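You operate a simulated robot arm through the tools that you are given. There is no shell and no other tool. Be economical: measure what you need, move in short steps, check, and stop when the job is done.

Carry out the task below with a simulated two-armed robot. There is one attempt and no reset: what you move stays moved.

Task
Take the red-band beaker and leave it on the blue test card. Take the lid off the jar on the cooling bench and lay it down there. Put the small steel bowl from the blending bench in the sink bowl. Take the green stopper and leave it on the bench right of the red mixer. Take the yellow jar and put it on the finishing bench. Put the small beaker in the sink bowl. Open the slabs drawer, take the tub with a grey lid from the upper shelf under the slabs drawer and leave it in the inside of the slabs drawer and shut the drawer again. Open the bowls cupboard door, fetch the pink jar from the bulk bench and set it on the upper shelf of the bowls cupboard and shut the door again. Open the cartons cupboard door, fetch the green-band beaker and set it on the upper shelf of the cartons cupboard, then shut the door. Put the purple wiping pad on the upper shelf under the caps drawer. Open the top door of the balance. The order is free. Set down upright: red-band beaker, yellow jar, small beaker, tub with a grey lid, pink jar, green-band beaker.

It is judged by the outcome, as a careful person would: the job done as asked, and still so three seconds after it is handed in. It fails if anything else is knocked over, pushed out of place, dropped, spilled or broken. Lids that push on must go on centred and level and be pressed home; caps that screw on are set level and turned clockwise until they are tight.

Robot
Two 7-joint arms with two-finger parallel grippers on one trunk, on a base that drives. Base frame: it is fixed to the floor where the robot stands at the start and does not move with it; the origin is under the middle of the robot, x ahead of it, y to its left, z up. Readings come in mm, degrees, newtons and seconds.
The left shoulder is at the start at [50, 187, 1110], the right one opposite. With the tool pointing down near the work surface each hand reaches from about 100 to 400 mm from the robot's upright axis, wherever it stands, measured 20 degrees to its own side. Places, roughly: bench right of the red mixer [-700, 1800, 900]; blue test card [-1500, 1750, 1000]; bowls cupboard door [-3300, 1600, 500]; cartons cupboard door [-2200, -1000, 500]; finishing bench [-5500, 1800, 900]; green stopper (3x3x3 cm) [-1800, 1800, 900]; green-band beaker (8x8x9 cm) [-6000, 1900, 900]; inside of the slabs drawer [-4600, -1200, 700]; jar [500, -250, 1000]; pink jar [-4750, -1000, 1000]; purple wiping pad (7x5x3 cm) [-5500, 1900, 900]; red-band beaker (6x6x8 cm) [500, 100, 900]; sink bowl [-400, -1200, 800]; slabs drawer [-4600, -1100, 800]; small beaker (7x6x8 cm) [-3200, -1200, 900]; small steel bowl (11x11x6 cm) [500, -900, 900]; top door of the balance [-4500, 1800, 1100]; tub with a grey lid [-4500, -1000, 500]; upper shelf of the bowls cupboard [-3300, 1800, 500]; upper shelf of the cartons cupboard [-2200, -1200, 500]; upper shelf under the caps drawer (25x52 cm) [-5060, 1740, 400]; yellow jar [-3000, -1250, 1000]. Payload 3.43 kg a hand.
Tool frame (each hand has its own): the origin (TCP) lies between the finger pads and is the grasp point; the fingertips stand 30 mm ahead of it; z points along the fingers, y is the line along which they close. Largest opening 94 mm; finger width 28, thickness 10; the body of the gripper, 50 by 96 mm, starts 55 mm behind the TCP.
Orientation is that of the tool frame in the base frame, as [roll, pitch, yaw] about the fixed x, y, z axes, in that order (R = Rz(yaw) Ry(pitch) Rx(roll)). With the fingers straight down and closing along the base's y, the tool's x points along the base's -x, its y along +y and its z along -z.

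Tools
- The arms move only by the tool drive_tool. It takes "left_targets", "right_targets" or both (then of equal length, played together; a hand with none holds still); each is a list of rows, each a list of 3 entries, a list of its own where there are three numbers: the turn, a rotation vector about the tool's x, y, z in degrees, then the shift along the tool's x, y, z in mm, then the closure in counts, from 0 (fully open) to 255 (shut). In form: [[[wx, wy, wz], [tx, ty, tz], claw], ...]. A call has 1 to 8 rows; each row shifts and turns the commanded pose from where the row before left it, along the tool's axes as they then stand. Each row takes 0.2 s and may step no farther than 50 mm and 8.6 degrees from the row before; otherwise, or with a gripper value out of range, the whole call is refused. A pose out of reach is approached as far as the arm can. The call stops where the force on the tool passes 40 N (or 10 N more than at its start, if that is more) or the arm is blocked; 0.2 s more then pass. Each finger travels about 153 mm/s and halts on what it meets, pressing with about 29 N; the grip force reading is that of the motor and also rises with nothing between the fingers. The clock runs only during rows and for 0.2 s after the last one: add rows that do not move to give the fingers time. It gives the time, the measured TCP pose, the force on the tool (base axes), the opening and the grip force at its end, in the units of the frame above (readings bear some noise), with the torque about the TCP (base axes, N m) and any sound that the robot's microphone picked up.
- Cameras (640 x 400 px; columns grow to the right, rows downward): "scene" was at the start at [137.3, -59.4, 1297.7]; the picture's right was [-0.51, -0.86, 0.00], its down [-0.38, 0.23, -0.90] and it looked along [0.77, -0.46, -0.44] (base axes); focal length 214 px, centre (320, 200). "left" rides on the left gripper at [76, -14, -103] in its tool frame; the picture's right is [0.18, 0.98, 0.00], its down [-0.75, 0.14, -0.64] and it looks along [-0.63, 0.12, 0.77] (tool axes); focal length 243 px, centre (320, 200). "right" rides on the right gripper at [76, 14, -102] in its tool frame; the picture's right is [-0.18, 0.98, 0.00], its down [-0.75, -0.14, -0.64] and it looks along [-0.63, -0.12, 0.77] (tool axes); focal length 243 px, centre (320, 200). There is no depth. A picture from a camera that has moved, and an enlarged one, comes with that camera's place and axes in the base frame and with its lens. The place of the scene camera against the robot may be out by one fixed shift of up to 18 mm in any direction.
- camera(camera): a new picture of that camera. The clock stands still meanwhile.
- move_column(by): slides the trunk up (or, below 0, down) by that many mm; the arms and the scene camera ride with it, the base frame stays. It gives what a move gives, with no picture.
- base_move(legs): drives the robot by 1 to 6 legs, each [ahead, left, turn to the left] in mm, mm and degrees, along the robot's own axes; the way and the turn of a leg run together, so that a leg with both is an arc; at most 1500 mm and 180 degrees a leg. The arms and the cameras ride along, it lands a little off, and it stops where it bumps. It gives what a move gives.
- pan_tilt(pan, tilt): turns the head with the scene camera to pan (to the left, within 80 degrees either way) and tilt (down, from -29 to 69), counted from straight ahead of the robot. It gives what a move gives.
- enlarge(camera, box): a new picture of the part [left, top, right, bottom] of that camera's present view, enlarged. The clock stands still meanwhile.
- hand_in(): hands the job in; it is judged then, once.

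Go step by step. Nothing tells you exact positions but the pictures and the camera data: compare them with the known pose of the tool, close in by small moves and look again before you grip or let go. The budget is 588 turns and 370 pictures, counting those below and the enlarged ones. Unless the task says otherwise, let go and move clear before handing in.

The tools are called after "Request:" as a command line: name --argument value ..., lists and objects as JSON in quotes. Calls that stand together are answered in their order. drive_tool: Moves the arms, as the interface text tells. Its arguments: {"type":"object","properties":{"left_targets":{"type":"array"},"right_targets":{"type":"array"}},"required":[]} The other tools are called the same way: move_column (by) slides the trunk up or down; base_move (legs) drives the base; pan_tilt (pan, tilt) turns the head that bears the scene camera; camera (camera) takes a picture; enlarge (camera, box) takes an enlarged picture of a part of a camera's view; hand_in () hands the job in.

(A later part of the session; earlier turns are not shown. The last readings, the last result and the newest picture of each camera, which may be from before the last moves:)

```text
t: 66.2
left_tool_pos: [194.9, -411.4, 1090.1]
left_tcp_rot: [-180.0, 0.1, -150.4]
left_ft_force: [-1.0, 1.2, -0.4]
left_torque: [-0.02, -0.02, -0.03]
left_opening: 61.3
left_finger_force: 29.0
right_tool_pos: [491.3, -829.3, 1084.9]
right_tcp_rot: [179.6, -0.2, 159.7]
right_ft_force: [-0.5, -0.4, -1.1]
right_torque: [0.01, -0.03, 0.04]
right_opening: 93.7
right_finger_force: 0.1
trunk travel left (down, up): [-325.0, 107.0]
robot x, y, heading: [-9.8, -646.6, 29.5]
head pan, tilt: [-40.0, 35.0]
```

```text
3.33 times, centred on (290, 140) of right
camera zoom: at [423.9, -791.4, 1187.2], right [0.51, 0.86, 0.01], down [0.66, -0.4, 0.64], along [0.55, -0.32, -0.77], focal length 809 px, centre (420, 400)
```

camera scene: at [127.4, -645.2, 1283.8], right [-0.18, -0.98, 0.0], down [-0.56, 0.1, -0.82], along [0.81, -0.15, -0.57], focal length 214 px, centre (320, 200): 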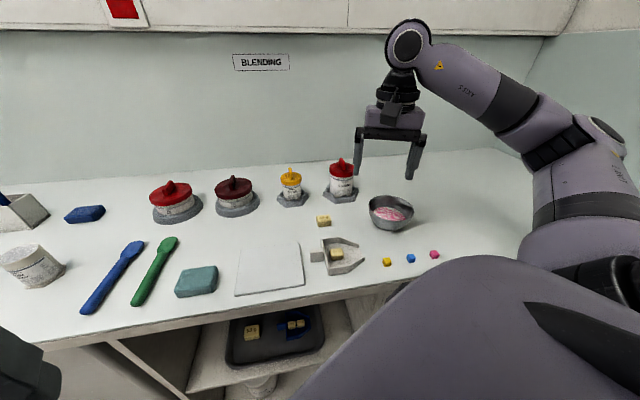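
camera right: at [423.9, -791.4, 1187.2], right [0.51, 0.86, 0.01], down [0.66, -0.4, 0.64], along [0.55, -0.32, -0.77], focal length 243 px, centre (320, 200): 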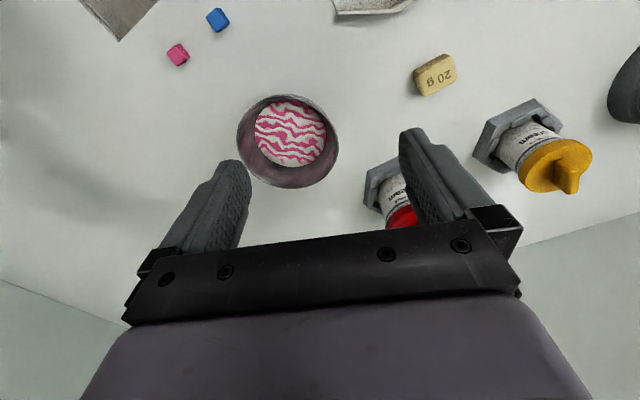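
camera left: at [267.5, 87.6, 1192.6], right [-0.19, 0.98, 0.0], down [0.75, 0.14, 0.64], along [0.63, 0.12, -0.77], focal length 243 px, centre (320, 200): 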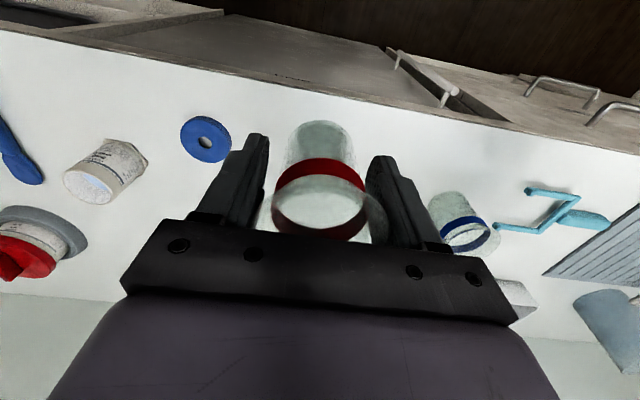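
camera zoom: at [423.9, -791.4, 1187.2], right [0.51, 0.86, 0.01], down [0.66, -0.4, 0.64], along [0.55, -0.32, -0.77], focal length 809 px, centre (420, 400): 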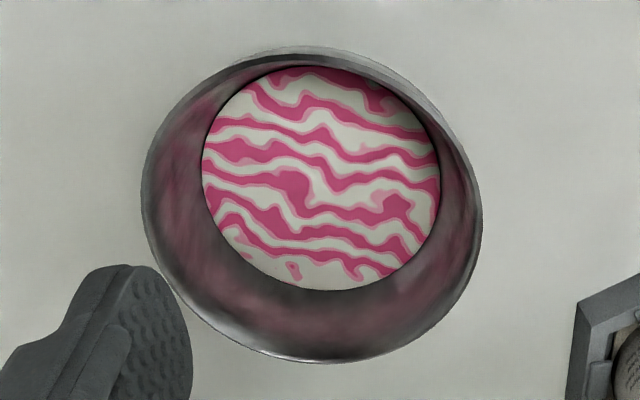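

Walls are steep near the rim, so I'll pinch the near rim: one finger inside, one outside. Yaw the hand 30° and move above that rim point.

Request:
drive_tool --right_targets '[[[0, 0, 7.5], [0, 0, 0], 100], [[0, 0, 7.5], [0, 0, 0], 140], [[0, 0, 7.5], [0, 0, 0], 140], [[0, 0, 7.5], [0, 0, 0], 140], [[0, 0, 0], [-22, -36, 20], 140], [[0, 0, 0], [-22, -36, 20], 140], [[0, 0, 0], [0, 0, 0], 140]]'

Request:
camera --camera "right"

Request:
enlarge --camera "scene" --box '[320, 90, 480, 250]'

```text
t: 67.8
left_tool_pos: [194.1, -411.3, 1088.6]
left_tcp_rot: [-179.9, 0.1, -150.2]
left_ft_force: [-0.3, 0.0, -0.6]
left_torque: [0.01, 0.03, 0.02]
left_opening: 61.5
left_finger_force: 28.8
right_tool_pos: [463.3, -906.4, 1045.0]
right_tcp_rot: [179.7, -0.2, 129.7]
right_ft_force: [0.7, 0.0, 0.4]
right_torque: [0.02, 0.02, 0.03]
right_opening: 42.4
right_finger_force: 0.0
trunk travel left (down, up): [-325.0, 107.0]
robot x, y, heading: [-9.9, -645.3, 29.5]
head pan, tilt: [-40.0, 35.0]
```

```text
310 pictures are left
camera right: at [424.5, -841.1, 1147.8], right [0.87, 0.49, 0.0], down [0.37, -0.67, 0.64], along [0.31, -0.56, -0.77], focal length 243 px, centre (320, 200)
```

right: 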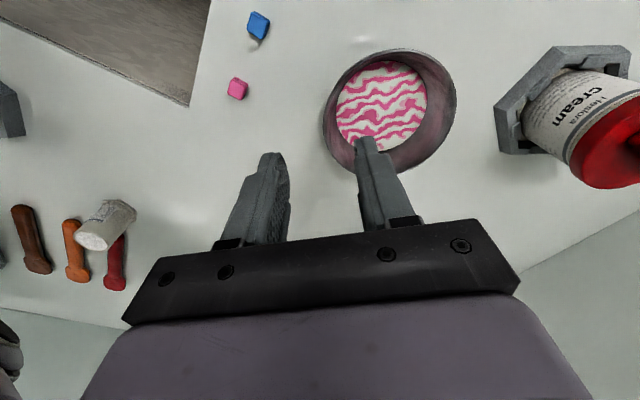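

```text
2.50 times, centred on (400, 170) of scene
camera zoom: at [127.4, -644.4, 1283.8], right [-0.18, -0.98, 0.0], down [-0.56, 0.1, -0.82], along [0.81, -0.15, -0.57], focal length 536 px, centre (120, 275)
```

zoom: 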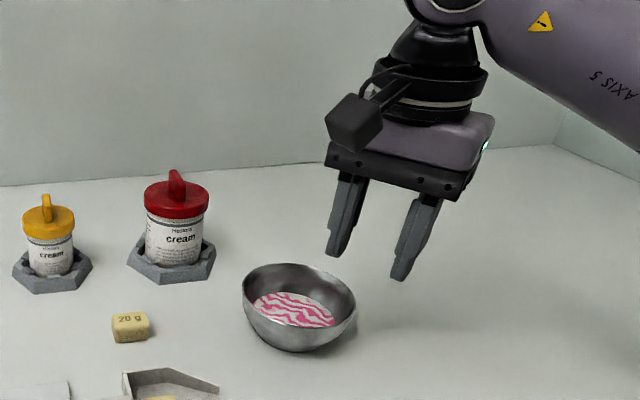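

Two views agree: bowl centre (505.5,-875), rim z≈955. Descend at the near rim and pinch.

Request:
drive_tool --right_targets '[[[0, 0, 0], [-3, -1, 35], 140], [[0, 0, 0], [0, 0, 30], 140], [[0, 0, 0], [0, 0, 13], 140], [[0, 0, 0], [0, 0, 0], 140]]'

Request:
camera --camera "right"

Request:
enlarge --camera "scene" --box '[340, 140, 440, 240]'

```text
t: 68.8
left_tool_pos: [193.0, -411.6, 1091.1]
left_tcp_rot: [179.9, 0.1, -150.4]
left_ft_force: [1.1, -0.1, -0.5]
left_torque: [-0.02, 0.02, 0.0]
left_opening: 61.6
left_finger_force: 29.1
right_tool_pos: [465.2, -912.4, 968.3]
right_tcp_rot: [179.7, -0.2, 129.7]
right_ft_force: [-0.4, -1.1, 0.4]
right_torque: [0.0, 0.0, -0.04]
right_opening: 42.3
right_finger_force: 0.1
trunk travel left (down, up): [-325.0, 107.0]
robot x, y, heading: [-10.7, -643.7, 29.5]
head pan, tilt: [-40.0, 35.0]
```

```text
308 pictures are left
camera right: at [425.8, -845.2, 1070.0], right [0.87, 0.49, 0.0], down [0.37, -0.67, 0.64], along [0.31, -0.56, -0.77], focal length 243 px, centre (320, 200)
```

right: 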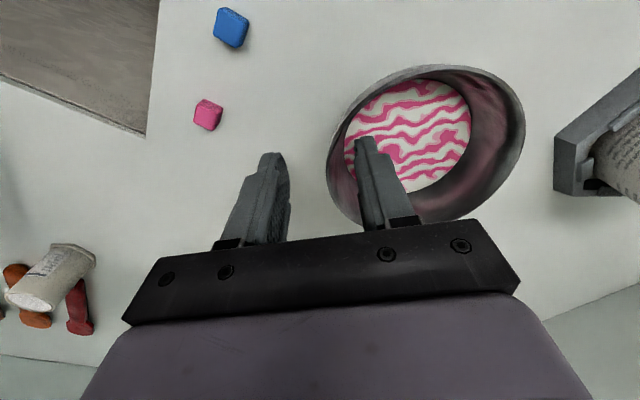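

```text
4.00 times, centred on (390, 190) of scene
camera zoom: at [127.3, -644.8, 1283.8], right [-0.18, -0.98, 0.0], down [-0.56, 0.1, -0.82], along [0.81, -0.15, -0.57], focal length 858 px, centre (40, 240)
```

zoom: 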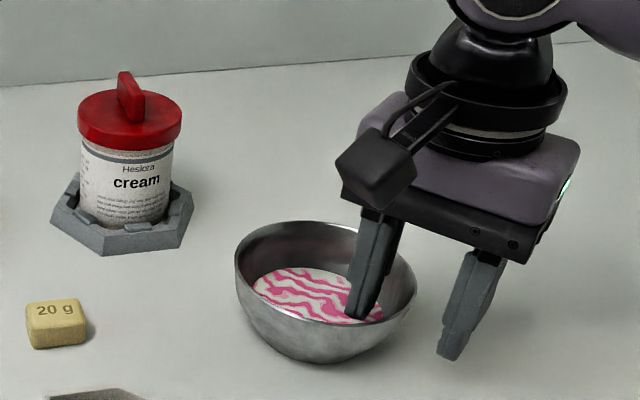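

Request:
drive_tool --right_targets '[[[0, 0, 0], [0, 0, 4], 140], [[0, 0, 0], [0, 0, 0], 190], [[0, 0, 0], [0, 0, 0], 240], [[0, 0, 0], [0, 0, 0], 255], [[0, 0, 0], [0, 0, 0], 255], [[0, 0, 0], [0, 0, 0], 255]]'

Request:
camera --camera "right"

```text
t: 70.2
left_tool_pos: [193.4, -411.7, 1090.1]
left_tcp_rot: [-179.9, 0.2, -150.3]
left_ft_force: [-0.9, -0.1, -0.1]
left_torque: [-0.01, -0.01, -0.03]
left_opening: 61.4
left_finger_force: 28.8
right_tool_pos: [464.0, -911.1, 964.4]
right_tcp_rot: [179.6, -0.2, 129.6]
right_ft_force: [1.1, -1.6, 9.4]
right_torque: [0.41, -0.58, -0.18]
right_opening: 8.6
right_finger_force: 28.8
trunk travel left (down, up): [-325.0, 107.0]
robot x, y, heading: [-12.0, -644.6, 29.8]
head pan, tilt: [-40.0, 35.0]
```

```text
306 pictures are left
camera right: at [425.3, -845.3, 1066.7], right [0.87, 0.48, 0.01], down [0.37, -0.68, 0.64], along [0.31, -0.56, -0.77], focal length 243 px, centre (320, 200)
```

right: 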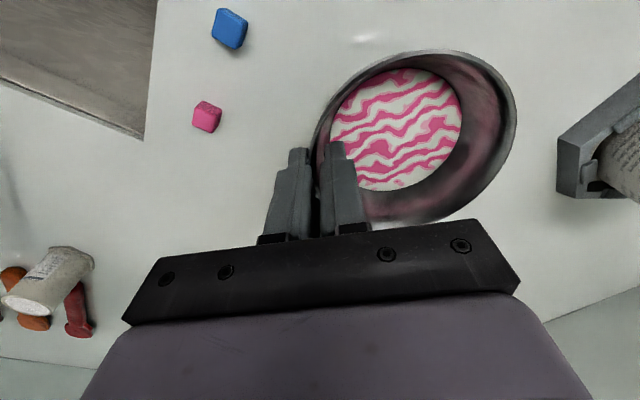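

Pinched. Lift 15 mm slowly and check the bowl's tilt.

Request:
drive_tool --right_targets '[[[0, 0, 0], [0, 0, -3], 255], [[0, 0, 0], [0, 0, -6], 255], [[0, 0, 0], [0, 0, -6], 255], [[0, 0, 0], [0, 0, 0], 255]]'

Request:
camera --camera "right"

Request:
enlarge --camera "scene" --box '[340, 140, 440, 240]'

```text
t: 71.2
left_tool_pos: [194.2, -411.0, 1089.9]
left_tcp_rot: [-180.0, 0.1, -150.3]
left_ft_force: [0.9, 0.3, 0.0]
left_torque: [0.01, -0.01, -0.01]
left_opening: 61.6
left_finger_force: 28.9
right_tool_pos: [463.7, -912.1, 977.4]
right_tcp_rot: [179.9, -0.3, 129.8]
right_ft_force: [0.0, 1.6, 0.7]
right_torque: [0.14, -0.09, 0.04]
right_opening: 4.8
right_finger_force: 29.3
trunk travel left (down, up): [-325.0, 107.0]
robot x, y, heading: [-14.5, -643.2, 29.6]
head pan, tilt: [-40.0, 35.0]
```

```text
305 pictures are left
camera right: at [425.0, -845.4, 1080.7], right [0.87, 0.49, 0.0], down [0.37, -0.67, 0.64], along [0.31, -0.56, -0.77], focal length 243 px, centre (320, 200)
```

right: 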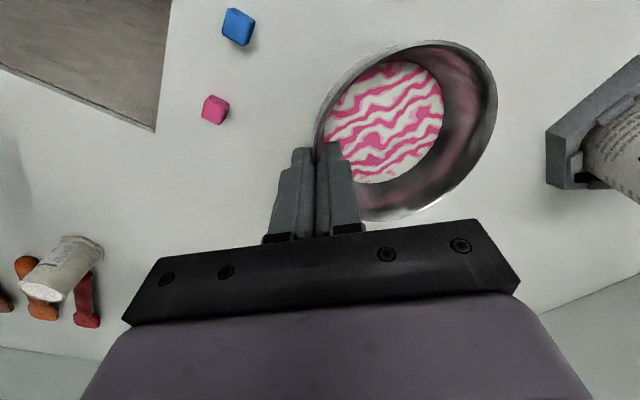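

```text
4.00 times, centred on (390, 190) of scene
camera zoom: at [127.2, -644.7, 1283.8], right [-0.18, -0.98, 0.0], down [-0.56, 0.1, -0.82], along [0.81, -0.15, -0.57], focal length 858 px, centre (40, 240)
```

zoom: 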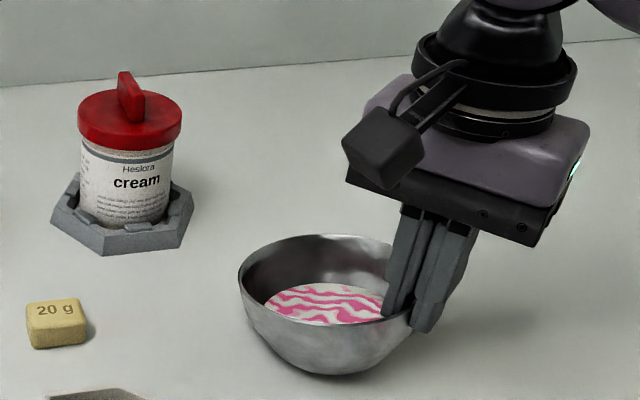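

The bowl wall aligned with the pads with a mild tilt; contents well below the rim. Lift further.

Request:
drive_tool --right_targets '[[[0, 0, 0], [0, 0, -10], 255], [[0, 0, 0], [0, 0, -15], 255], [[0, 0, 0], [0, 0, -20], 255], [[0, 0, 0], [0, 0, 0], 255]]'

Request:
camera --camera "right"

Request:
enlarge --camera "scene" --box '[340, 120, 440, 220]'

```text
t: 72.2
left_tool_pos: [193.5, -411.3, 1090.6]
left_tcp_rot: [179.9, 0.1, -150.3]
left_ft_force: [-0.2, -0.1, -0.2]
left_torque: [-0.02, 0.01, 0.03]
left_opening: 61.6
left_finger_force: 28.8
right_tool_pos: [464.7, -912.5, 1023.1]
right_tcp_rot: [179.8, -0.3, 129.6]
right_ft_force: [0.6, 0.3, -1.6]
right_torque: [-0.07, 0.06, -0.01]
right_opening: 4.7
right_finger_force: 29.1
trunk travel left (down, up): [-325.0, 107.0]
robot x, y, heading: [-11.4, -644.9, 29.7]
head pan, tilt: [-40.0, 35.0]
```

```text
303 pictures are left
camera right: at [425.7, -845.7, 1125.7], right [0.87, 0.48, 0.0], down [0.37, -0.67, 0.64], along [0.31, -0.56, -0.77], focal length 243 px, centre (320, 200)
```

right: 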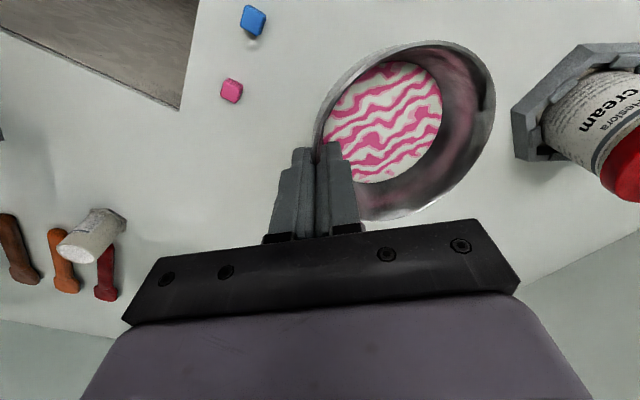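

```text
4.00 times, centred on (390, 170) of scene
camera zoom: at [127.4, -644.9, 1283.8], right [-0.18, -0.98, 0.0], down [-0.56, 0.1, -0.82], along [0.81, -0.15, -0.57], focal length 858 px, centre (40, 320)
```

zoom: 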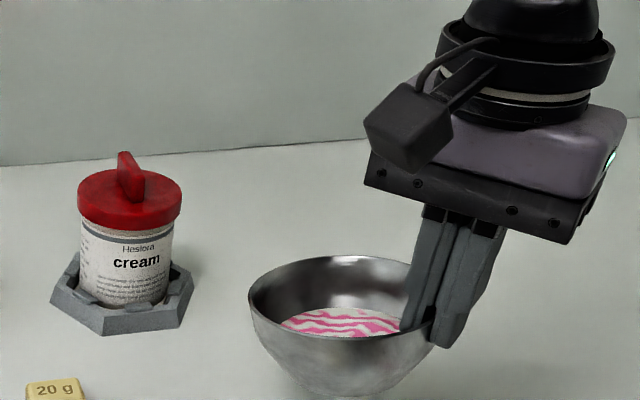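

The bowl is held securely and nearly level. Raise, retract toward the robot, then back away and turn to face the sink bench (−y).

Request:
drive_tool --right_targets '[[[0, 0, 0], [0, 0, -25], 255], [[0, 0, 0], [15, -6, -25], 255], [[0, 0, 0], [30, -11, -15], 255], [[0, 0, 0], [30, -11, 0], 255], [[0, 0, 0], [30, -11, 0], 255], [[0, 0, 0], [20, -8, 0], 255]]'

Request:
base_move --legs '[[-300, 120, 0], [0, 0, -120]]'

Request:
pan_tilt --pan 0 --tilt 35

Request:
camera --camera "scene"

```text
t: 73.6
left_tool_pos: [194.6, -411.5, 1089.8]
left_tcp_rot: [-180.0, 0.2, -150.3]
left_ft_force: [1.4, -0.6, -0.9]
left_torque: [0.0, 0.0, 0.04]
left_opening: 61.7
left_finger_force: 28.6
right_tool_pos: [347.6, -845.6, 1088.6]
right_tcp_rot: [179.8, -0.3, 129.5]
right_ft_force: [0.2, -0.4, -2.1]
right_torque: [-0.08, 0.05, -0.02]
right_opening: 4.3
right_finger_force: 28.8
trunk travel left (down, up): [-325.0, 107.0]
robot x, y, heading: [-9.1, -644.1, 29.6]
head pan, tilt: [-40.0, 35.0]
```

```text
t: 75.7
left_tool_pos: [-113.9, -425.4, 1090.2]
left_tcp_rot: [180.0, 0.2, -150.3]
left_ft_force: [0.8, 0.1, -0.9]
left_torque: [0.0, 0.02, 0.0]
left_opening: 61.5
left_finger_force: 29.2
right_tool_pos: [42.0, -857.8, 1088.0]
right_tcp_rot: [179.8, -0.4, 129.8]
right_ft_force: [-0.5, 0.6, -1.9]
right_torque: [-0.05, 0.07, -0.01]
right_opening: 4.4
right_finger_force: 29.1
trunk travel left (down, up): [-325.0, 107.0]
robot x, y, heading: [-317.5, -655.6, 29.6]
head pan, tilt: [-40.0, 35.0]
stopped in leg 1: the robot was blocked; the commanded pose is now the measured one
```

```text
t: 76.8
left_tool_pos: [-113.0, -425.0, 1091.0]
left_tcp_rot: [-179.9, 0.1, -150.3]
left_ft_force: [-0.4, 0.0, 0.3]
left_torque: [-0.02, 0.01, -0.02]
left_opening: 61.6
left_finger_force: 29.4
right_tool_pos: [41.4, -858.6, 1088.7]
right_tcp_rot: [179.8, -0.3, 129.8]
right_ft_force: [0.2, 0.6, -1.7]
right_torque: [-0.04, 0.09, -0.04]
right_opening: 4.4
right_finger_force: 28.8
trunk travel left (down, up): [-325.0, 107.0]
robot x, y, heading: [-316.5, -655.7, 30.0]
head pan, tilt: [0.0, 35.0]
```

```text
301 pictures are left
camera scene: at [-190.6, -598.5, 1283.8], right [0.5, -0.87, 0.0], down [-0.5, -0.28, -0.82], along [0.71, 0.41, -0.57], focal length 214 px, centre (320, 200)
```

scene: 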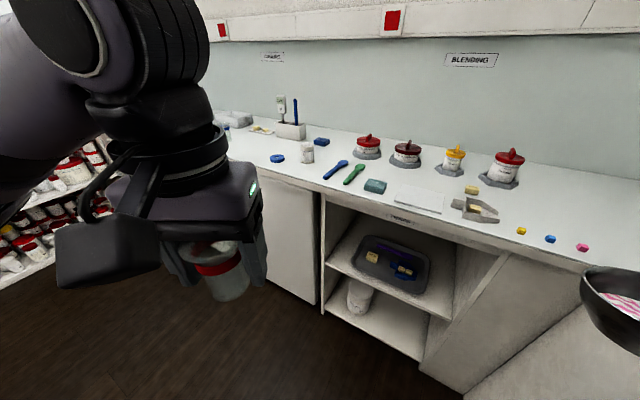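

Bumped the side bench behind; I move into the room (+y) and then turn to face the sink.

Request:
base_move --legs '[[125, 216, 0], [0, 0, -120]]'

Request:
camera --camera "scene"

```text
t: 84.3
left_tool_pos: [-216.5, -703.0, 1089.9]
left_tcp_rot: [180.0, 0.0, 89.6]
left_ft_force: [-0.2, -0.7, -0.8]
left_torque: [0.02, -0.01, 0.0]
left_opening: 61.4
left_finger_force: 29.5
right_tool_pos: [-670.2, -619.0, 1087.4]
right_tcp_rot: [179.8, -0.4, 9.5]
right_ft_force: [0.2, -0.7, -1.0]
right_torque: [0.08, 0.03, -0.01]
right_opening: 4.5
right_finger_force: 28.9
trunk travel left (down, up): [-325.0, 107.0]
robot x, y, heading: [-315.0, -407.9, -90.9]
head pan, tilt: [0.0, 35.0]
```

```text
300 pictures are left
camera scene: at [-317.6, -568.4, 1283.8], right [-1.0, 0.01, 0.0], down [0.01, 0.57, -0.82], along [-0.01, -0.82, -0.57], focal length 214 px, centre (320, 200)
```

scene: 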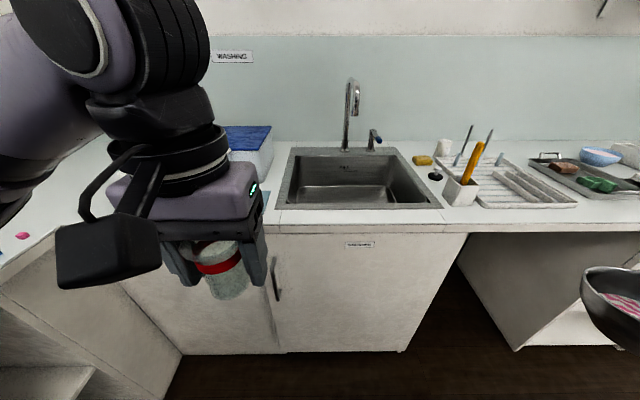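

The sink is ahead: opening roughly x −210…−660, front rim y≈−1085. I turn left 45° so the right shoulder leads and move closer.

Request:
base_move --legs '[[0, 0, 46], [100, -155, 0]]'

Request:
pan_tilt --pan -50 --tilt 45

Request:
camera --camera "scene"

Request:
camera --camera "right"

```text
t: 88.4
left_tool_pos: [-73.5, -722.5, 1089.3]
left_tcp_rot: [-179.9, 0.0, 135.4]
left_ft_force: [0.4, 0.9, -0.9]
left_torque: [0.05, 0.02, -0.02]
left_opening: 61.3
left_finger_force: 28.6
right_tool_pos: [-450.3, -990.1, 1087.5]
right_tcp_rot: [179.8, -0.3, 55.4]
right_ft_force: [1.1, -0.3, -1.6]
right_torque: [0.05, 0.09, 0.0]
right_opening: 4.3
right_finger_force: 28.7
trunk travel left (down, up): [-325.0, 107.0]
robot x, y, heading: [-354.0, -589.5, -44.6]
head pan, tilt: [0.0, 35.0]
```

```text
t: 89.5
left_tool_pos: [-74.4, -722.2, 1089.8]
left_tcp_rot: [180.0, 0.1, 135.4]
left_ft_force: [0.4, -0.3, -0.7]
left_torque: [-0.01, 0.03, -0.01]
left_opening: 61.2
left_finger_force: 28.5
right_tool_pos: [-450.2, -991.0, 1089.0]
right_tcp_rot: [179.8, -0.3, 55.3]
right_ft_force: [1.0, 0.1, -1.7]
right_torque: [0.04, 0.1, -0.03]
right_opening: 4.3
right_finger_force: 29.0
trunk travel left (down, up): [-325.0, 107.0]
robot x, y, heading: [-351.7, -591.1, -44.8]
head pan, tilt: [-50.0, 45.0]
```

```text
299 pictures are left
camera scene: at [-318.6, -724.8, 1269.0], right [-1.0, 0.08, 0.0], down [0.06, 0.7, -0.71], along [-0.06, -0.7, -0.71], focal length 214 px, centre (320, 200)
```

scene: 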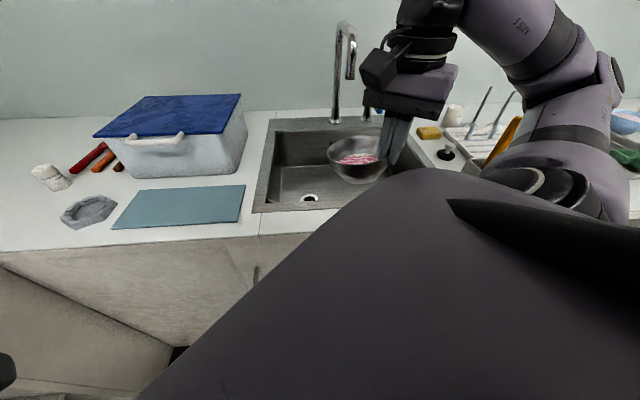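

```text
298 pictures are left
camera right: at [-396.3, -936.4, 1191.0], right [0.7, -0.71, 0.0], down [-0.55, -0.54, 0.64], along [-0.45, -0.45, -0.77], focal length 243 px, centre (320, 200)
```

right: 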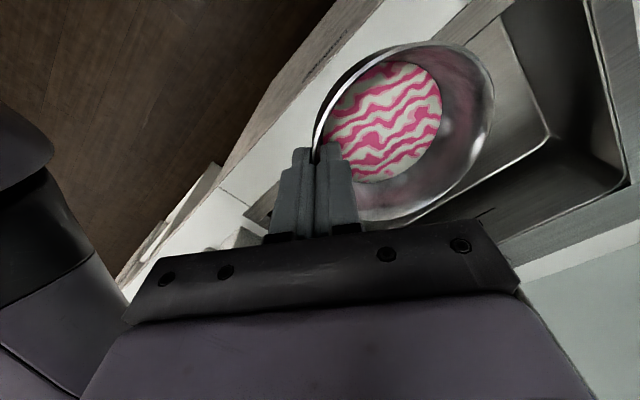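

Bench edge is y≈−983, sink front rim inner edge ≈ −1060. I nudge the base closer and lower the trunk 80 mm, then move the bowl over the sink.

Request:
base_move --legs '[[21, -35, 0]]'

Request:
move_column --by -80

Request:
camera --camera "right"

```text
t: 90.5
left_tool_pos: [-83.0, -762.3, 1089.4]
left_tcp_rot: [-180.0, 0.1, 135.4]
left_ft_force: [-0.9, 0.1, -0.8]
left_torque: [0.01, 0.02, 0.0]
left_opening: 61.3
left_finger_force: 29.4
right_tool_pos: [-460.2, -1029.7, 1088.2]
right_tcp_rot: [179.8, -0.2, 55.4]
right_ft_force: [0.5, -0.1, -2.1]
right_torque: [0.05, 0.04, 0.01]
right_opening: 4.1
right_finger_force: 29.3
trunk travel left (down, up): [-325.0, 107.0]
robot x, y, heading: [-360.1, -630.8, -44.7]
head pan, tilt: [-50.0, 45.0]
```

```text
t: 91.7
left_tool_pos: [-82.9, -762.2, 1009.6]
left_tcp_rot: [180.0, 0.1, 135.5]
left_ft_force: [-0.7, 0.4, -0.9]
left_torque: [-0.06, 0.03, -0.02]
left_opening: 61.3
left_finger_force: 28.9
right_tool_pos: [-458.5, -1029.0, 1007.4]
right_tcp_rot: [179.7, -0.3, 55.4]
right_ft_force: [0.1, 0.2, -2.3]
right_torque: [0.05, 0.04, 0.01]
right_opening: 4.2
right_finger_force: 29.3
trunk travel left (down, up): [-245.0, 187.0]
robot x, y, heading: [-364.8, -628.6, -44.6]
head pan, tilt: [-50.0, 45.0]
```

```text
297 pictures are left
camera right: at [-405.7, -975.4, 1110.8], right [0.7, -0.71, 0.0], down [-0.55, -0.54, 0.64], along [-0.45, -0.45, -0.77], focal length 243 px, centre (320, 200)
```

right: 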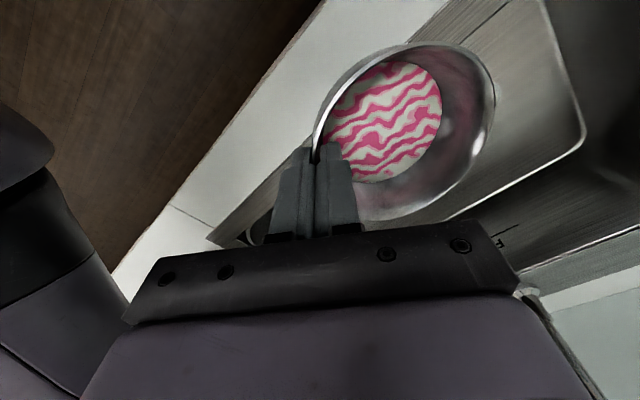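

Request:
drive_tool --right_targets '[[[0, 0, 0], [-34, 15, 0], 255], [[0, 0, 0], [-34, 15, 0], 255], [[0, 0, 0], [-35, 15, 0], 255]]'

Request:
camera --camera "right"

Request:
camera --camera "scene"

```text
t: 92.5
left_tool_pos: [-83.8, -762.3, 1009.7]
left_tcp_rot: [179.9, 0.1, 135.4]
left_ft_force: [-0.7, 0.1, 0.0]
left_torque: [-0.01, 0.02, 0.01]
left_opening: 61.3
left_finger_force: 28.5
right_tool_pos: [-482.4, -1140.0, 1008.1]
right_tcp_rot: [179.8, -0.3, 55.4]
right_ft_force: [-0.5, 0.0, -1.8]
right_torque: [0.08, 0.06, -0.03]
right_opening: 4.3
right_finger_force: 29.3
trunk travel left (down, up): [-245.0, 187.0]
robot x, y, heading: [-365.5, -628.6, -44.8]
head pan, tilt: [-50.0, 45.0]
```

```text
296 pictures are left
camera right: at [-427.6, -1086.6, 1111.4], right [0.7, -0.71, 0.0], down [-0.55, -0.54, 0.64], along [-0.45, -0.45, -0.77], focal length 243 px, centre (320, 200)
```

right: 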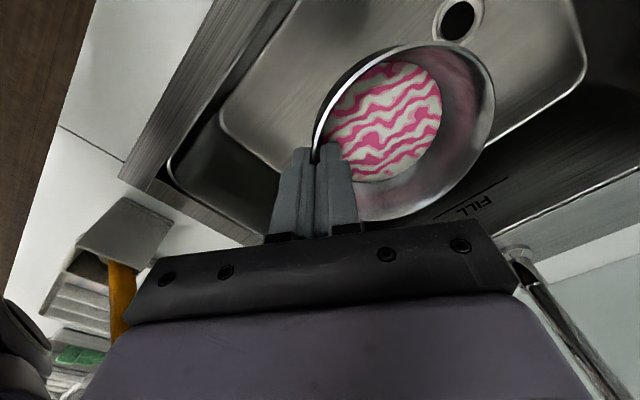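

```text
295 pictures are left
camera scene: at [-328.2, -764.3, 1188.9], right [-1.0, 0.08, 0.0], down [0.06, 0.7, -0.71], along [-0.06, -0.7, -0.71], focal length 214 px, centre (320, 200)
```

scene: 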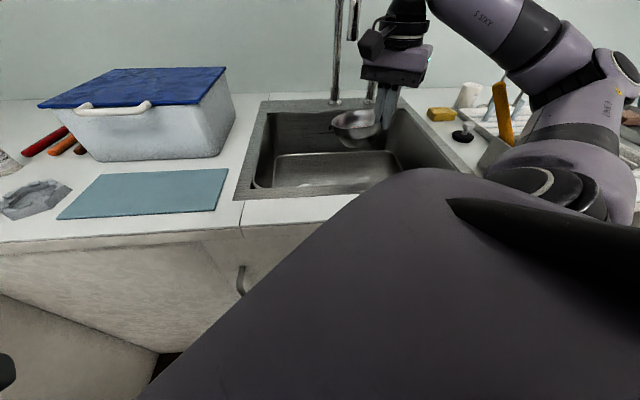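

The bowl is well inside the sink opening. Descend.

Request:
drive_tool --right_targets '[[[0, 0, 0], [0, 0, 30], 255], [[0, 0, 0], [0, 0, 40], 255], [[0, 0, 0], [0, 0, 40], 255], [[0, 0, 0], [0, 0, 20], 255], [[0, 0, 0], [0, 0, 0], 255]]'

Request:
camera --camera "right"

Request:
enlarge --camera "scene" --box '[220, 80, 460, 220]'

```text
t: 93.7
left_tool_pos: [-83.4, -762.6, 1009.0]
left_tcp_rot: [179.9, 0.2, 135.5]
left_ft_force: [0.0, -0.5, -0.8]
left_torque: [0.0, 0.01, -0.01]
left_opening: 61.3
left_finger_force: 29.4
right_tool_pos: [-479.5, -1139.8, 876.9]
right_tcp_rot: [179.8, -0.4, 55.4]
right_ft_force: [-0.1, -0.5, -2.3]
right_torque: [0.05, 0.07, -0.01]
right_opening: 4.1
right_finger_force: 29.9
trunk travel left (down, up): [-245.0, 187.0]
robot x, y, heading: [-365.2, -628.6, -44.8]
head pan, tilt: [-50.0, 45.0]
```

```text
294 pictures are left
camera right: at [-426.5, -1086.3, 980.1], right [0.7, -0.71, 0.0], down [-0.55, -0.54, 0.64], along [-0.45, -0.45, -0.77], focal length 243 px, centre (320, 200)
```

right: 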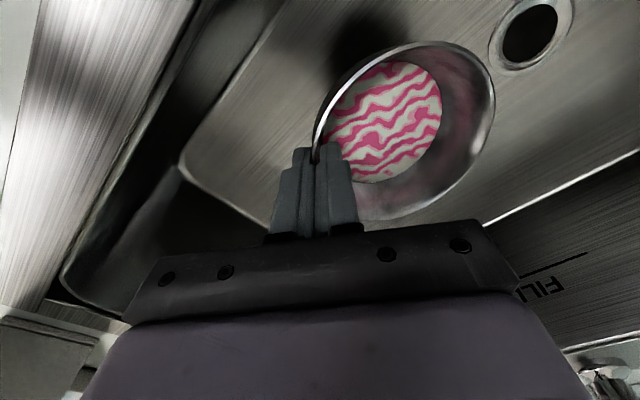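

```text
2.67 times, centred on (340, 150) of scene
camera zoom: at [-328.2, -764.2, 1189.0], right [-1.0, 0.08, 0.0], down [0.06, 0.7, -0.71], along [-0.06, -0.7, -0.71], focal length 572 px, centre (267, 333)
```

zoom: 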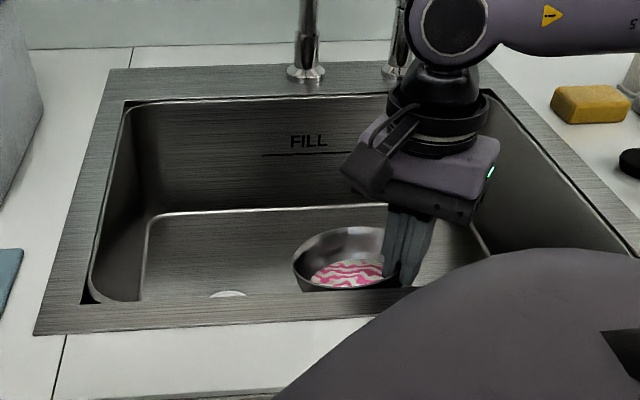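

Sink floor looks to be near z≈755. Descend slowly until contact.

Request:
drive_tool --right_targets '[[[0, 0, 0], [0, 0, 20], 255], [[0, 0, 0], [0, 0, 15], 255], [[0, 0, 0], [0, 0, 4], 255], [[0, 0, 0], [0, 0, 3], 255], [[0, 0, 0], [0, 0, 3], 255], [[0, 0, 0], [0, 0, 3], 255], [[0, 0, 0], [0, 0, 0], 255]]'

```text
t: 95.3
left_tool_pos: [-82.8, -762.4, 1010.7]
left_tcp_rot: [180.0, 0.1, 135.4]
left_ft_force: [0.4, 0.2, 0.3]
left_torque: [0.0, -0.02, 0.01]
left_opening: 61.1
left_finger_force: 29.7
right_tool_pos: [-479.3, -1139.4, 830.1]
right_tcp_rot: [180.0, -0.3, 55.5]
right_ft_force: [-0.8, 0.0, -2.9]
right_torque: [0.01, 0.06, -0.01]
right_opening: 3.9
right_finger_force: 28.5
trunk travel left (down, up): [-245.0, 187.0]
robot x, y, heading: [-364.5, -627.6, -44.7]
head pan, tilt: [-50.0, 45.0]
```

Request:
drive_tool --right_targets '[[[0, 0, 0], [0, 0, 3], 255], [[0, 0, 0], [0, 0, 3], 255], [[0, 0, 0], [0, 0, 3], 255], [[0, 0, 0], [0, 0, 0], 255]]'

Request:
camera --camera "right"

```text
t: 96.3
left_tool_pos: [-82.9, -761.0, 1009.5]
left_tcp_rot: [-180.0, 0.1, 135.4]
left_ft_force: [0.1, 0.8, -1.2]
left_torque: [0.04, -0.01, 0.01]
left_opening: 61.3
left_finger_force: 29.0
right_tool_pos: [-479.3, -1138.7, 821.4]
right_tcp_rot: [179.8, -0.2, 55.3]
right_ft_force: [-3.5, 3.9, 10.1]
right_torque: [-0.26, -0.42, 0.08]
right_opening: 3.3
right_finger_force: 29.0
trunk travel left (down, up): [-245.0, 187.0]
robot x, y, heading: [-363.5, -629.0, -44.8]
head pan, tilt: [-50.0, 45.0]
```

```text
292 pictures are left
camera right: at [-426.2, -1085.1, 924.1], right [0.7, -0.71, 0.0], down [-0.55, -0.54, 0.64], along [-0.45, -0.45, -0.77], focal length 243 px, centre (320, 200)
```

right: 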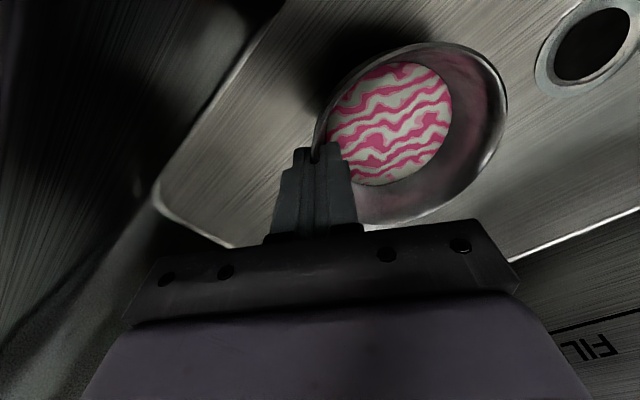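

Bowl rests on the sink floor. Open gently and lift out.

Request:
drive_tool --right_targets '[[[0, 0, 0], [0, 0, 1], 240], [[0, 0, 0], [0, 0, 0], 225], [[0, 0, 0], [0, 0, 0], 200], [[0, 0, 0], [0, 0, 0], 170], [[0, 0, 0], [0, 0, 0], 150], [[0, 0, 0], [0, 0, -20], 150], [[0, 0, 0], [0, 0, -40], 150], [[0, 0, 0], [0, 0, -40], 150]]'

Request:
camera --camera "right"

Request:
enlarge --camera "scene" --box '[220, 80, 460, 220]'

```text
t: 98.1
left_tool_pos: [-81.9, -763.5, 1009.9]
left_tcp_rot: [-180.0, 0.1, 135.4]
left_ft_force: [-0.5, 0.6, -0.3]
left_torque: [-0.01, 0.0, -0.03]
left_opening: 61.2
left_finger_force: 29.2
right_tool_pos: [-479.7, -1138.7, 920.4]
right_tcp_rot: [179.8, -0.3, 55.4]
right_ft_force: [-0.3, -0.2, 0.1]
right_torque: [-0.02, 0.04, -0.02]
right_opening: 38.8
right_finger_force: 0.0
trunk travel left (down, up): [-245.0, 187.0]
robot x, y, heading: [-365.0, -633.2, -44.7]
head pan, tilt: [-50.0, 45.0]
```

```text
291 pictures are left
camera right: at [-426.5, -1085.3, 1022.7], right [0.7, -0.71, 0.0], down [-0.55, -0.54, 0.64], along [-0.45, -0.45, -0.77], focal length 243 px, centre (320, 200)
```

right: 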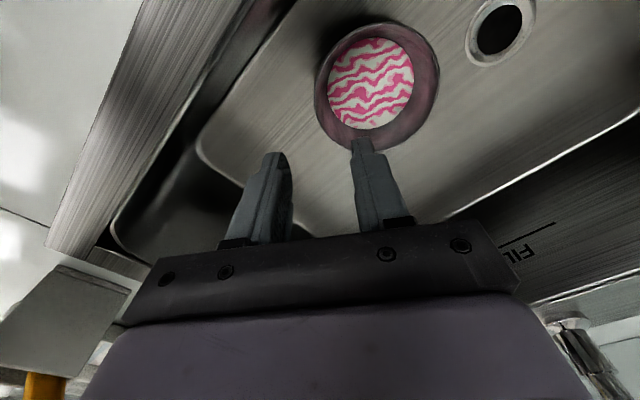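

```text
2.67 times, centred on (340, 150) of scene
camera zoom: at [-328.2, -763.9, 1189.0], right [-1.0, 0.08, 0.0], down [0.06, 0.7, -0.71], along [-0.06, -0.7, -0.71], focal length 572 px, centre (267, 333)
```

zoom: 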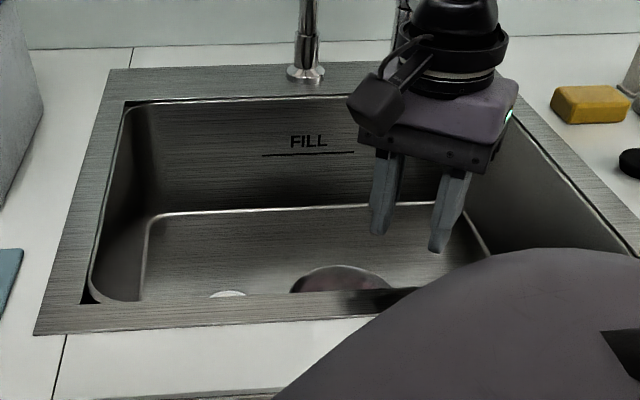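

The bowl stands in the sink. Retract the right hand, raise the trunk, back into the room and turn toward the far bench (+y) for the blue card.

Request:
drive_tool --right_targets '[[[0, 0, 0], [0, 0, -50], 100], [[0, 0, 0], [0, 0, -50], 0], [[0, 0, 0], [45, 0, 0], 0], [[0, 0, 0], [45, 0, 0], 0], [[0, 0, 0], [45, 0, 0], 0]]'

Request:
move_column --by 80

Request:
base_move --legs '[[-280, 280, 0], [0, 0, 135]]'

Request:
pan_tilt --pan 20 --tilt 20

Request:
camera --camera "scene"

```text
t: 99.3
left_tool_pos: [-82.4, -763.2, 1010.1]
left_tcp_rot: [180.0, 0.1, 135.4]
left_ft_force: [-0.1, 0.4, -1.2]
left_torque: [-0.02, 0.02, -0.02]
left_opening: 61.5
left_finger_force: 29.4
right_tool_pos: [-402.8, -1026.6, 1020.7]
right_tcp_rot: [179.8, -0.3, 55.3]
right_ft_force: [0.7, -0.5, 0.0]
right_torque: [-0.02, -0.02, -0.01]
right_opening: 93.9
right_finger_force: 0.0
trunk travel left (down, up): [-245.0, 187.0]
robot x, y, heading: [-361.2, -631.0, -44.6]
head pan, tilt: [-50.0, 45.0]
```

```text
t: 100.5
left_tool_pos: [-83.7, -762.3, 1090.2]
left_tcp_rot: [179.9, 0.0, 135.3]
left_ft_force: [-0.3, -0.1, -0.2]
left_torque: [0.0, 0.0, 0.0]
left_opening: 61.0
left_finger_force: 29.1
right_tool_pos: [-403.3, -1027.2, 1100.6]
right_tcp_rot: [179.8, -0.3, 55.4]
right_ft_force: [0.3, 0.0, 0.6]
right_torque: [-0.02, 0.03, 0.03]
right_opening: 94.2
right_finger_force: 0.0
trunk travel left (down, up): [-325.0, 107.0]
robot x, y, heading: [-361.8, -630.7, -44.7]
head pan, tilt: [-50.0, 45.0]
```

```text
t: 109.1
left_tool_pos: [-469.9, 57.3, 1089.9]
left_tcp_rot: [180.0, 0.1, -89.8]
left_ft_force: [0.2, 0.3, -0.8]
left_torque: [0.01, -0.01, 0.0]
left_opening: 61.4
left_finger_force: 29.1
right_tool_pos: [-54.3, 17.5, 1101.2]
right_tcp_rot: [179.8, -0.4, -169.8]
right_ft_force: [0.4, 0.0, 0.6]
right_torque: [-0.02, 0.0, -0.02]
right_opening: 94.3
right_finger_force: 0.1
trunk travel left (down, up): [-325.0, 107.0]
robot x, y, heading: [-364.6, -235.9, 90.1]
head pan, tilt: [-50.0, 45.0]
```

```text
t: 110.5
left_tool_pos: [-469.6, 57.2, 1090.9]
left_tcp_rot: [179.9, 0.0, -89.8]
left_ft_force: [-0.1, -0.3, -1.0]
left_torque: [-0.04, 0.0, 0.03]
left_opening: 61.3
left_finger_force: 28.6
right_tool_pos: [-54.6, 18.7, 1101.3]
right_tcp_rot: [179.8, -0.3, -169.7]
right_ft_force: [-0.3, 1.1, -0.2]
right_torque: [0.0, 0.0, 0.03]
right_opening: 94.0
right_finger_force: 0.1
trunk travel left (down, up): [-325.0, 107.0]
robot x, y, heading: [-364.8, -234.5, 90.3]
head pan, tilt: [20.0, 20.0]
```

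```text
289 pictures are left
camera scene: at [-398.3, -101.7, 1307.6], right [0.94, 0.34, 0.0], down [0.12, -0.32, -0.94], along [-0.32, 0.88, -0.34], focal length 214 px, centre (320, 200)
```

scene: 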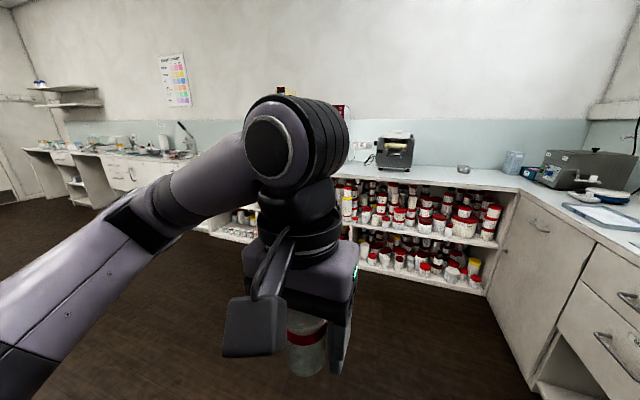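

Floor is clear. Drive toward the bench at about [-1300, 750].

Request:
base_move --legs '[[900, 950, 0]]'

Request:
pan_tilt --pan 0 --tilt 25

Request:
camera --camera "scene"

```text
t: 119.2
left_tool_pos: [-1425.4, 951.8, 1088.5]
left_tcp_rot: [180.0, 0.2, -89.5]
left_ft_force: [-0.5, -0.4, -1.0]
left_torque: [0.03, 0.0, 0.0]
left_opening: 61.4
left_finger_force: 29.3
right_tool_pos: [-1010.7, 915.4, 1100.7]
right_tcp_rot: [179.9, -0.3, -169.6]
right_ft_force: [-0.7, 1.1, 0.2]
right_torque: [-0.03, 0.0, 0.01]
right_opening: 94.1
right_finger_force: 0.0
trunk travel left (down, up): [-325.0, 107.0]
robot x, y, heading: [-1320.4, 660.1, 90.5]
head pan, tilt: [20.0, 20.0]
```

```text
t: 120.0
left_tool_pos: [-1425.4, 952.3, 1090.7]
left_tcp_rot: [-180.0, 0.1, -89.5]
left_ft_force: [0.3, 0.4, -0.8]
left_torque: [-0.01, 0.0, 0.0]
left_opening: 61.5
left_finger_force: 29.0
right_tool_pos: [-1010.3, 914.3, 1100.2]
right_tcp_rot: [179.8, -0.3, -169.5]
right_ft_force: [0.0, -0.5, 0.8]
right_torque: [-0.01, 0.0, -0.01]
right_opening: 93.7
right_finger_force: 0.0
trunk travel left (down, up): [-325.0, 107.0]
robot x, y, heading: [-1315.3, 662.0, 90.4]
head pan, tilt: [0.0, 25.0]
```

```text
288 pictures are left
camera scene: at [-1321.8, 798.1, 1299.6], right [1.0, 0.01, 0.0], down [0.0, -0.42, -0.91], along [-0.01, 0.91, -0.42], focal length 214 px, centre (320, 200)
```

scene: 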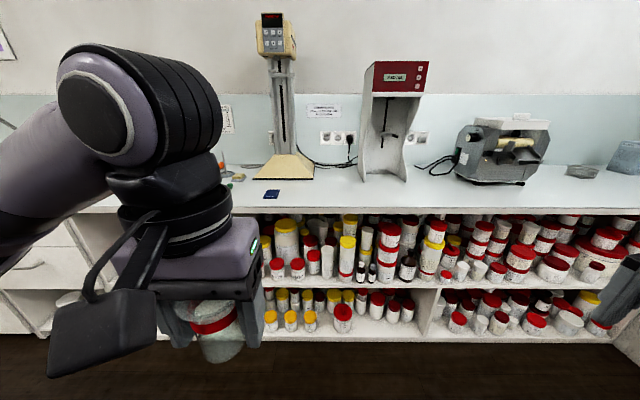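

The blue card is at about [-1565,1675]; red mixer right of it. I drive closer, then turn right 45° so the left shoulder leads.

Request:
base_move --legs '[[420, 190, 0], [0, 0, -45]]'

Request:
pan_tilt --pan 50 --tilt 40

Request:
camera --camera "scene"

Request:
camera --camera "left"

```text
t: 124.8
left_tool_pos: [-1383.3, 1359.2, 1090.9]
left_tcp_rot: [-180.0, 0.0, -134.1]
left_ft_force: [0.5, -0.3, -0.4]
left_torque: [0.0, 0.01, 0.03]
left_opening: 61.2
left_finger_force: 28.4
right_tool_pos: [-1115.6, 1039.8, 1099.9]
right_tcp_rot: [179.7, -0.4, 145.8]
right_ft_force: [0.4, 0.8, -1.0]
right_torque: [0.0, 0.0, 0.0]
right_opening: 93.8
right_finger_force: 0.0
trunk travel left (down, up): [-325.0, 107.0]
robot x, y, heading: [-1515.2, 1078.5, 45.6]
head pan, tilt: [0.0, 25.0]
```

```text
t: 126.0
left_tool_pos: [-1383.5, 1360.1, 1090.5]
left_tcp_rot: [180.0, 0.1, -134.2]
left_ft_force: [0.7, -0.2, 0.2]
left_torque: [-0.02, -0.01, 0.0]
left_opening: 61.2
left_finger_force: 28.5
right_tool_pos: [-1115.0, 1039.8, 1101.1]
right_tcp_rot: [179.8, -0.4, 145.8]
right_ft_force: [0.1, 0.1, 0.0]
right_torque: [-0.01, 0.0, -0.01]
right_opening: 93.9
right_finger_force: 0.1
trunk travel left (down, up): [-325.0, 107.0]
robot x, y, heading: [-1512.1, 1079.8, 45.6]
head pan, tilt: [50.0, 40.0]
```

```text
287 pictures are left
camera scene: at [-1482.5, 1191.9, 1276.3], right [1.0, 0.1, 0.0], down [0.06, -0.64, -0.77], along [-0.08, 0.76, -0.64], focal length 214 px, centre (320, 200)
```

scene: 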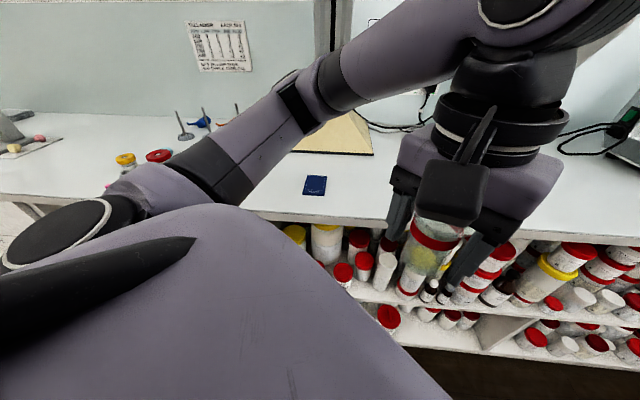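

```text
286 pictures are left
camera left: at [-1426.7, 1294.2, 1192.4], right [-0.83, 0.55, 0.0], down [0.42, 0.64, 0.64], along [0.36, 0.54, -0.77], focal length 243 px, centre (320, 200)
```

left: 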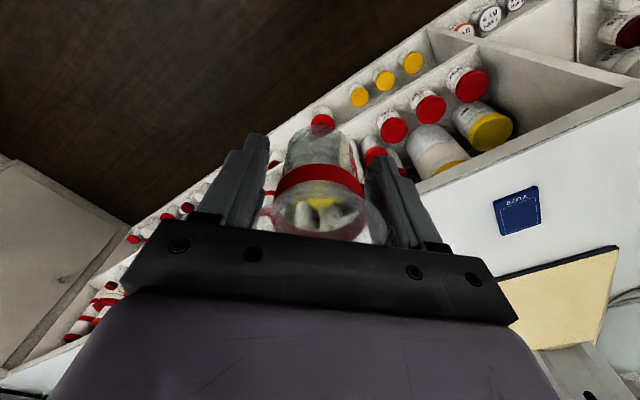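

Card located at about [-1542,1693], front bench edge y≈1560. Move the base closer, then carry the beaker over the card.

Request:
base_move --legs '[[102, 75, 0]]'

Request:
drive_tool --left_targets '[[[0, 0, 0], [0, 45, 0], 210], [[0, 0, 0], [0, 45, 0], 210], [[0, 0, 0], [0, 45, 0], 210], [[0, 0, 0], [0, 45, 0], 210], [[0, 0, 0], [0, 45, 0], 210], [[0, 0, 0], [0, 40, 0], 210]]'

Request:
camera --camera "left"

```text
t: 127.3
left_tool_pos: [-1366.7, 1483.9, 1090.6]
left_tcp_rot: [179.9, 0.1, -134.2]
left_ft_force: [-0.2, 0.1, 0.2]
left_torque: [-0.04, 0.03, 0.0]
left_opening: 61.0
left_finger_force: 29.0
right_tool_pos: [-1097.0, 1165.3, 1101.8]
right_tcp_rot: [179.8, -0.3, 145.8]
right_ft_force: [0.1, 0.1, -0.5]
right_torque: [-0.01, 0.01, 0.04]
right_opening: 94.2
right_finger_force: 0.1
trunk travel left (down, up): [-325.0, 107.0]
robot x, y, heading: [-1495.5, 1201.1, 45.8]
head pan, tilt: [50.0, 40.0]
```

```text
t: 128.8
left_tool_pos: [-1556.4, 1669.8, 1088.1]
left_tcp_rot: [-179.9, 0.1, -134.1]
left_ft_force: [-0.6, -0.2, -0.8]
left_torque: [-0.03, 0.01, 0.0]
left_opening: 61.6
left_finger_force: 29.1
right_tool_pos: [-1097.6, 1165.2, 1101.5]
right_tcp_rot: [179.6, -0.3, 145.8]
right_ft_force: [0.2, 0.3, 0.0]
right_torque: [-0.01, -0.02, -0.01]
right_opening: 94.0
right_finger_force: 0.1
trunk travel left (down, up): [-325.0, 107.0]
robot x, y, heading: [-1497.5, 1203.3, 45.6]
head pan, tilt: [50.0, 40.0]
```

```text
285 pictures are left
camera left: at [-1599.9, 1605.2, 1191.6], right [-0.83, 0.55, 0.0], down [0.42, 0.64, 0.64], along [0.36, 0.53, -0.77], focal length 243 px, centre (320, 200)
```

left: 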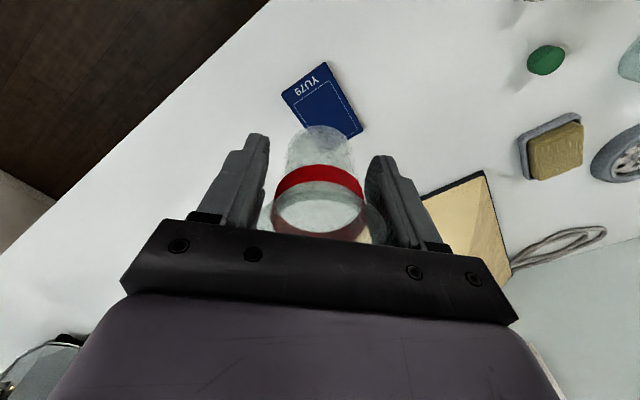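

Green stopper is also visible. Card centre confirmed at about (-1542,1692). Shift over it and descend to just above.

Request:
drive_tool --left_targets '[[[0, 0, 0], [-31, 9, 0], 210], [[0, 0, 0], [0, 0, 45], 210], [[0, 0, 0], [0, 0, 45], 210], [[0, 0, 0], [0, 0, 40], 210], [[0, 0, 0], [0, 0, 5], 210]]'

Request:
camera --camera "left"

Request:
enlarge --camera "scene" --box '[240, 100, 400, 240]'

```text
t: 129.9
left_tool_pos: [-1540.7, 1697.8, 953.7]
left_tcp_rot: [-180.0, 0.2, -134.2]
left_ft_force: [-0.1, -0.1, 0.0]
left_torque: [0.04, -0.01, 0.0]
left_opening: 61.4
left_finger_force: 29.0
right_tool_pos: [-1098.9, 1166.1, 1101.0]
right_tcp_rot: [179.7, -0.3, 145.8]
right_ft_force: [-0.1, 0.5, 0.0]
right_torque: [-0.01, -0.02, 0.0]
right_opening: 94.3
right_finger_force: 0.0
trunk travel left (down, up): [-325.0, 107.0]
robot x, y, heading: [-1499.2, 1202.6, 45.8]
head pan, tilt: [50.0, 40.0]
```

```text
284 pictures are left
camera left: at [-1583.4, 1632.5, 1057.0], right [-0.83, 0.55, 0.0], down [0.42, 0.64, 0.64], along [0.36, 0.54, -0.76], focal length 243 px, centre (320, 200)
```

left: 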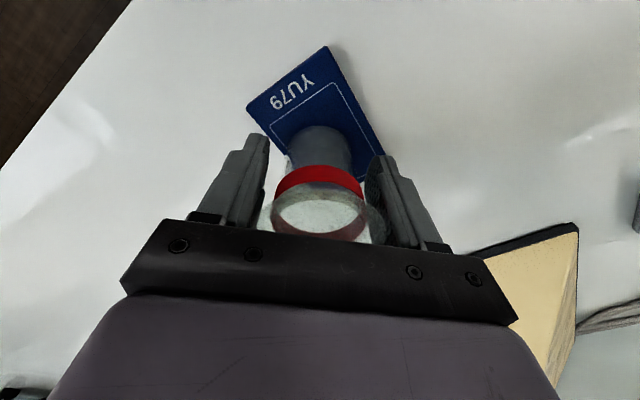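

```text
2.86 times, centred on (320, 170) of scene
camera zoom: at [-1464.5, 1317.0, 1276.3], right [0.99, 0.1, 0.0], down [0.06, -0.64, -0.77], along [-0.08, 0.76, -0.64], focal length 613 px, centre (320, 286)
```

zoom: 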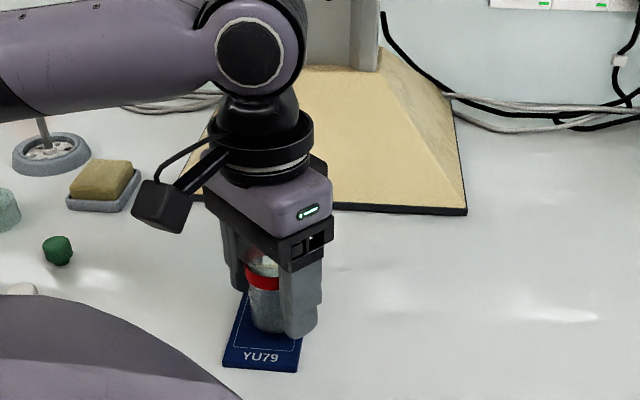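

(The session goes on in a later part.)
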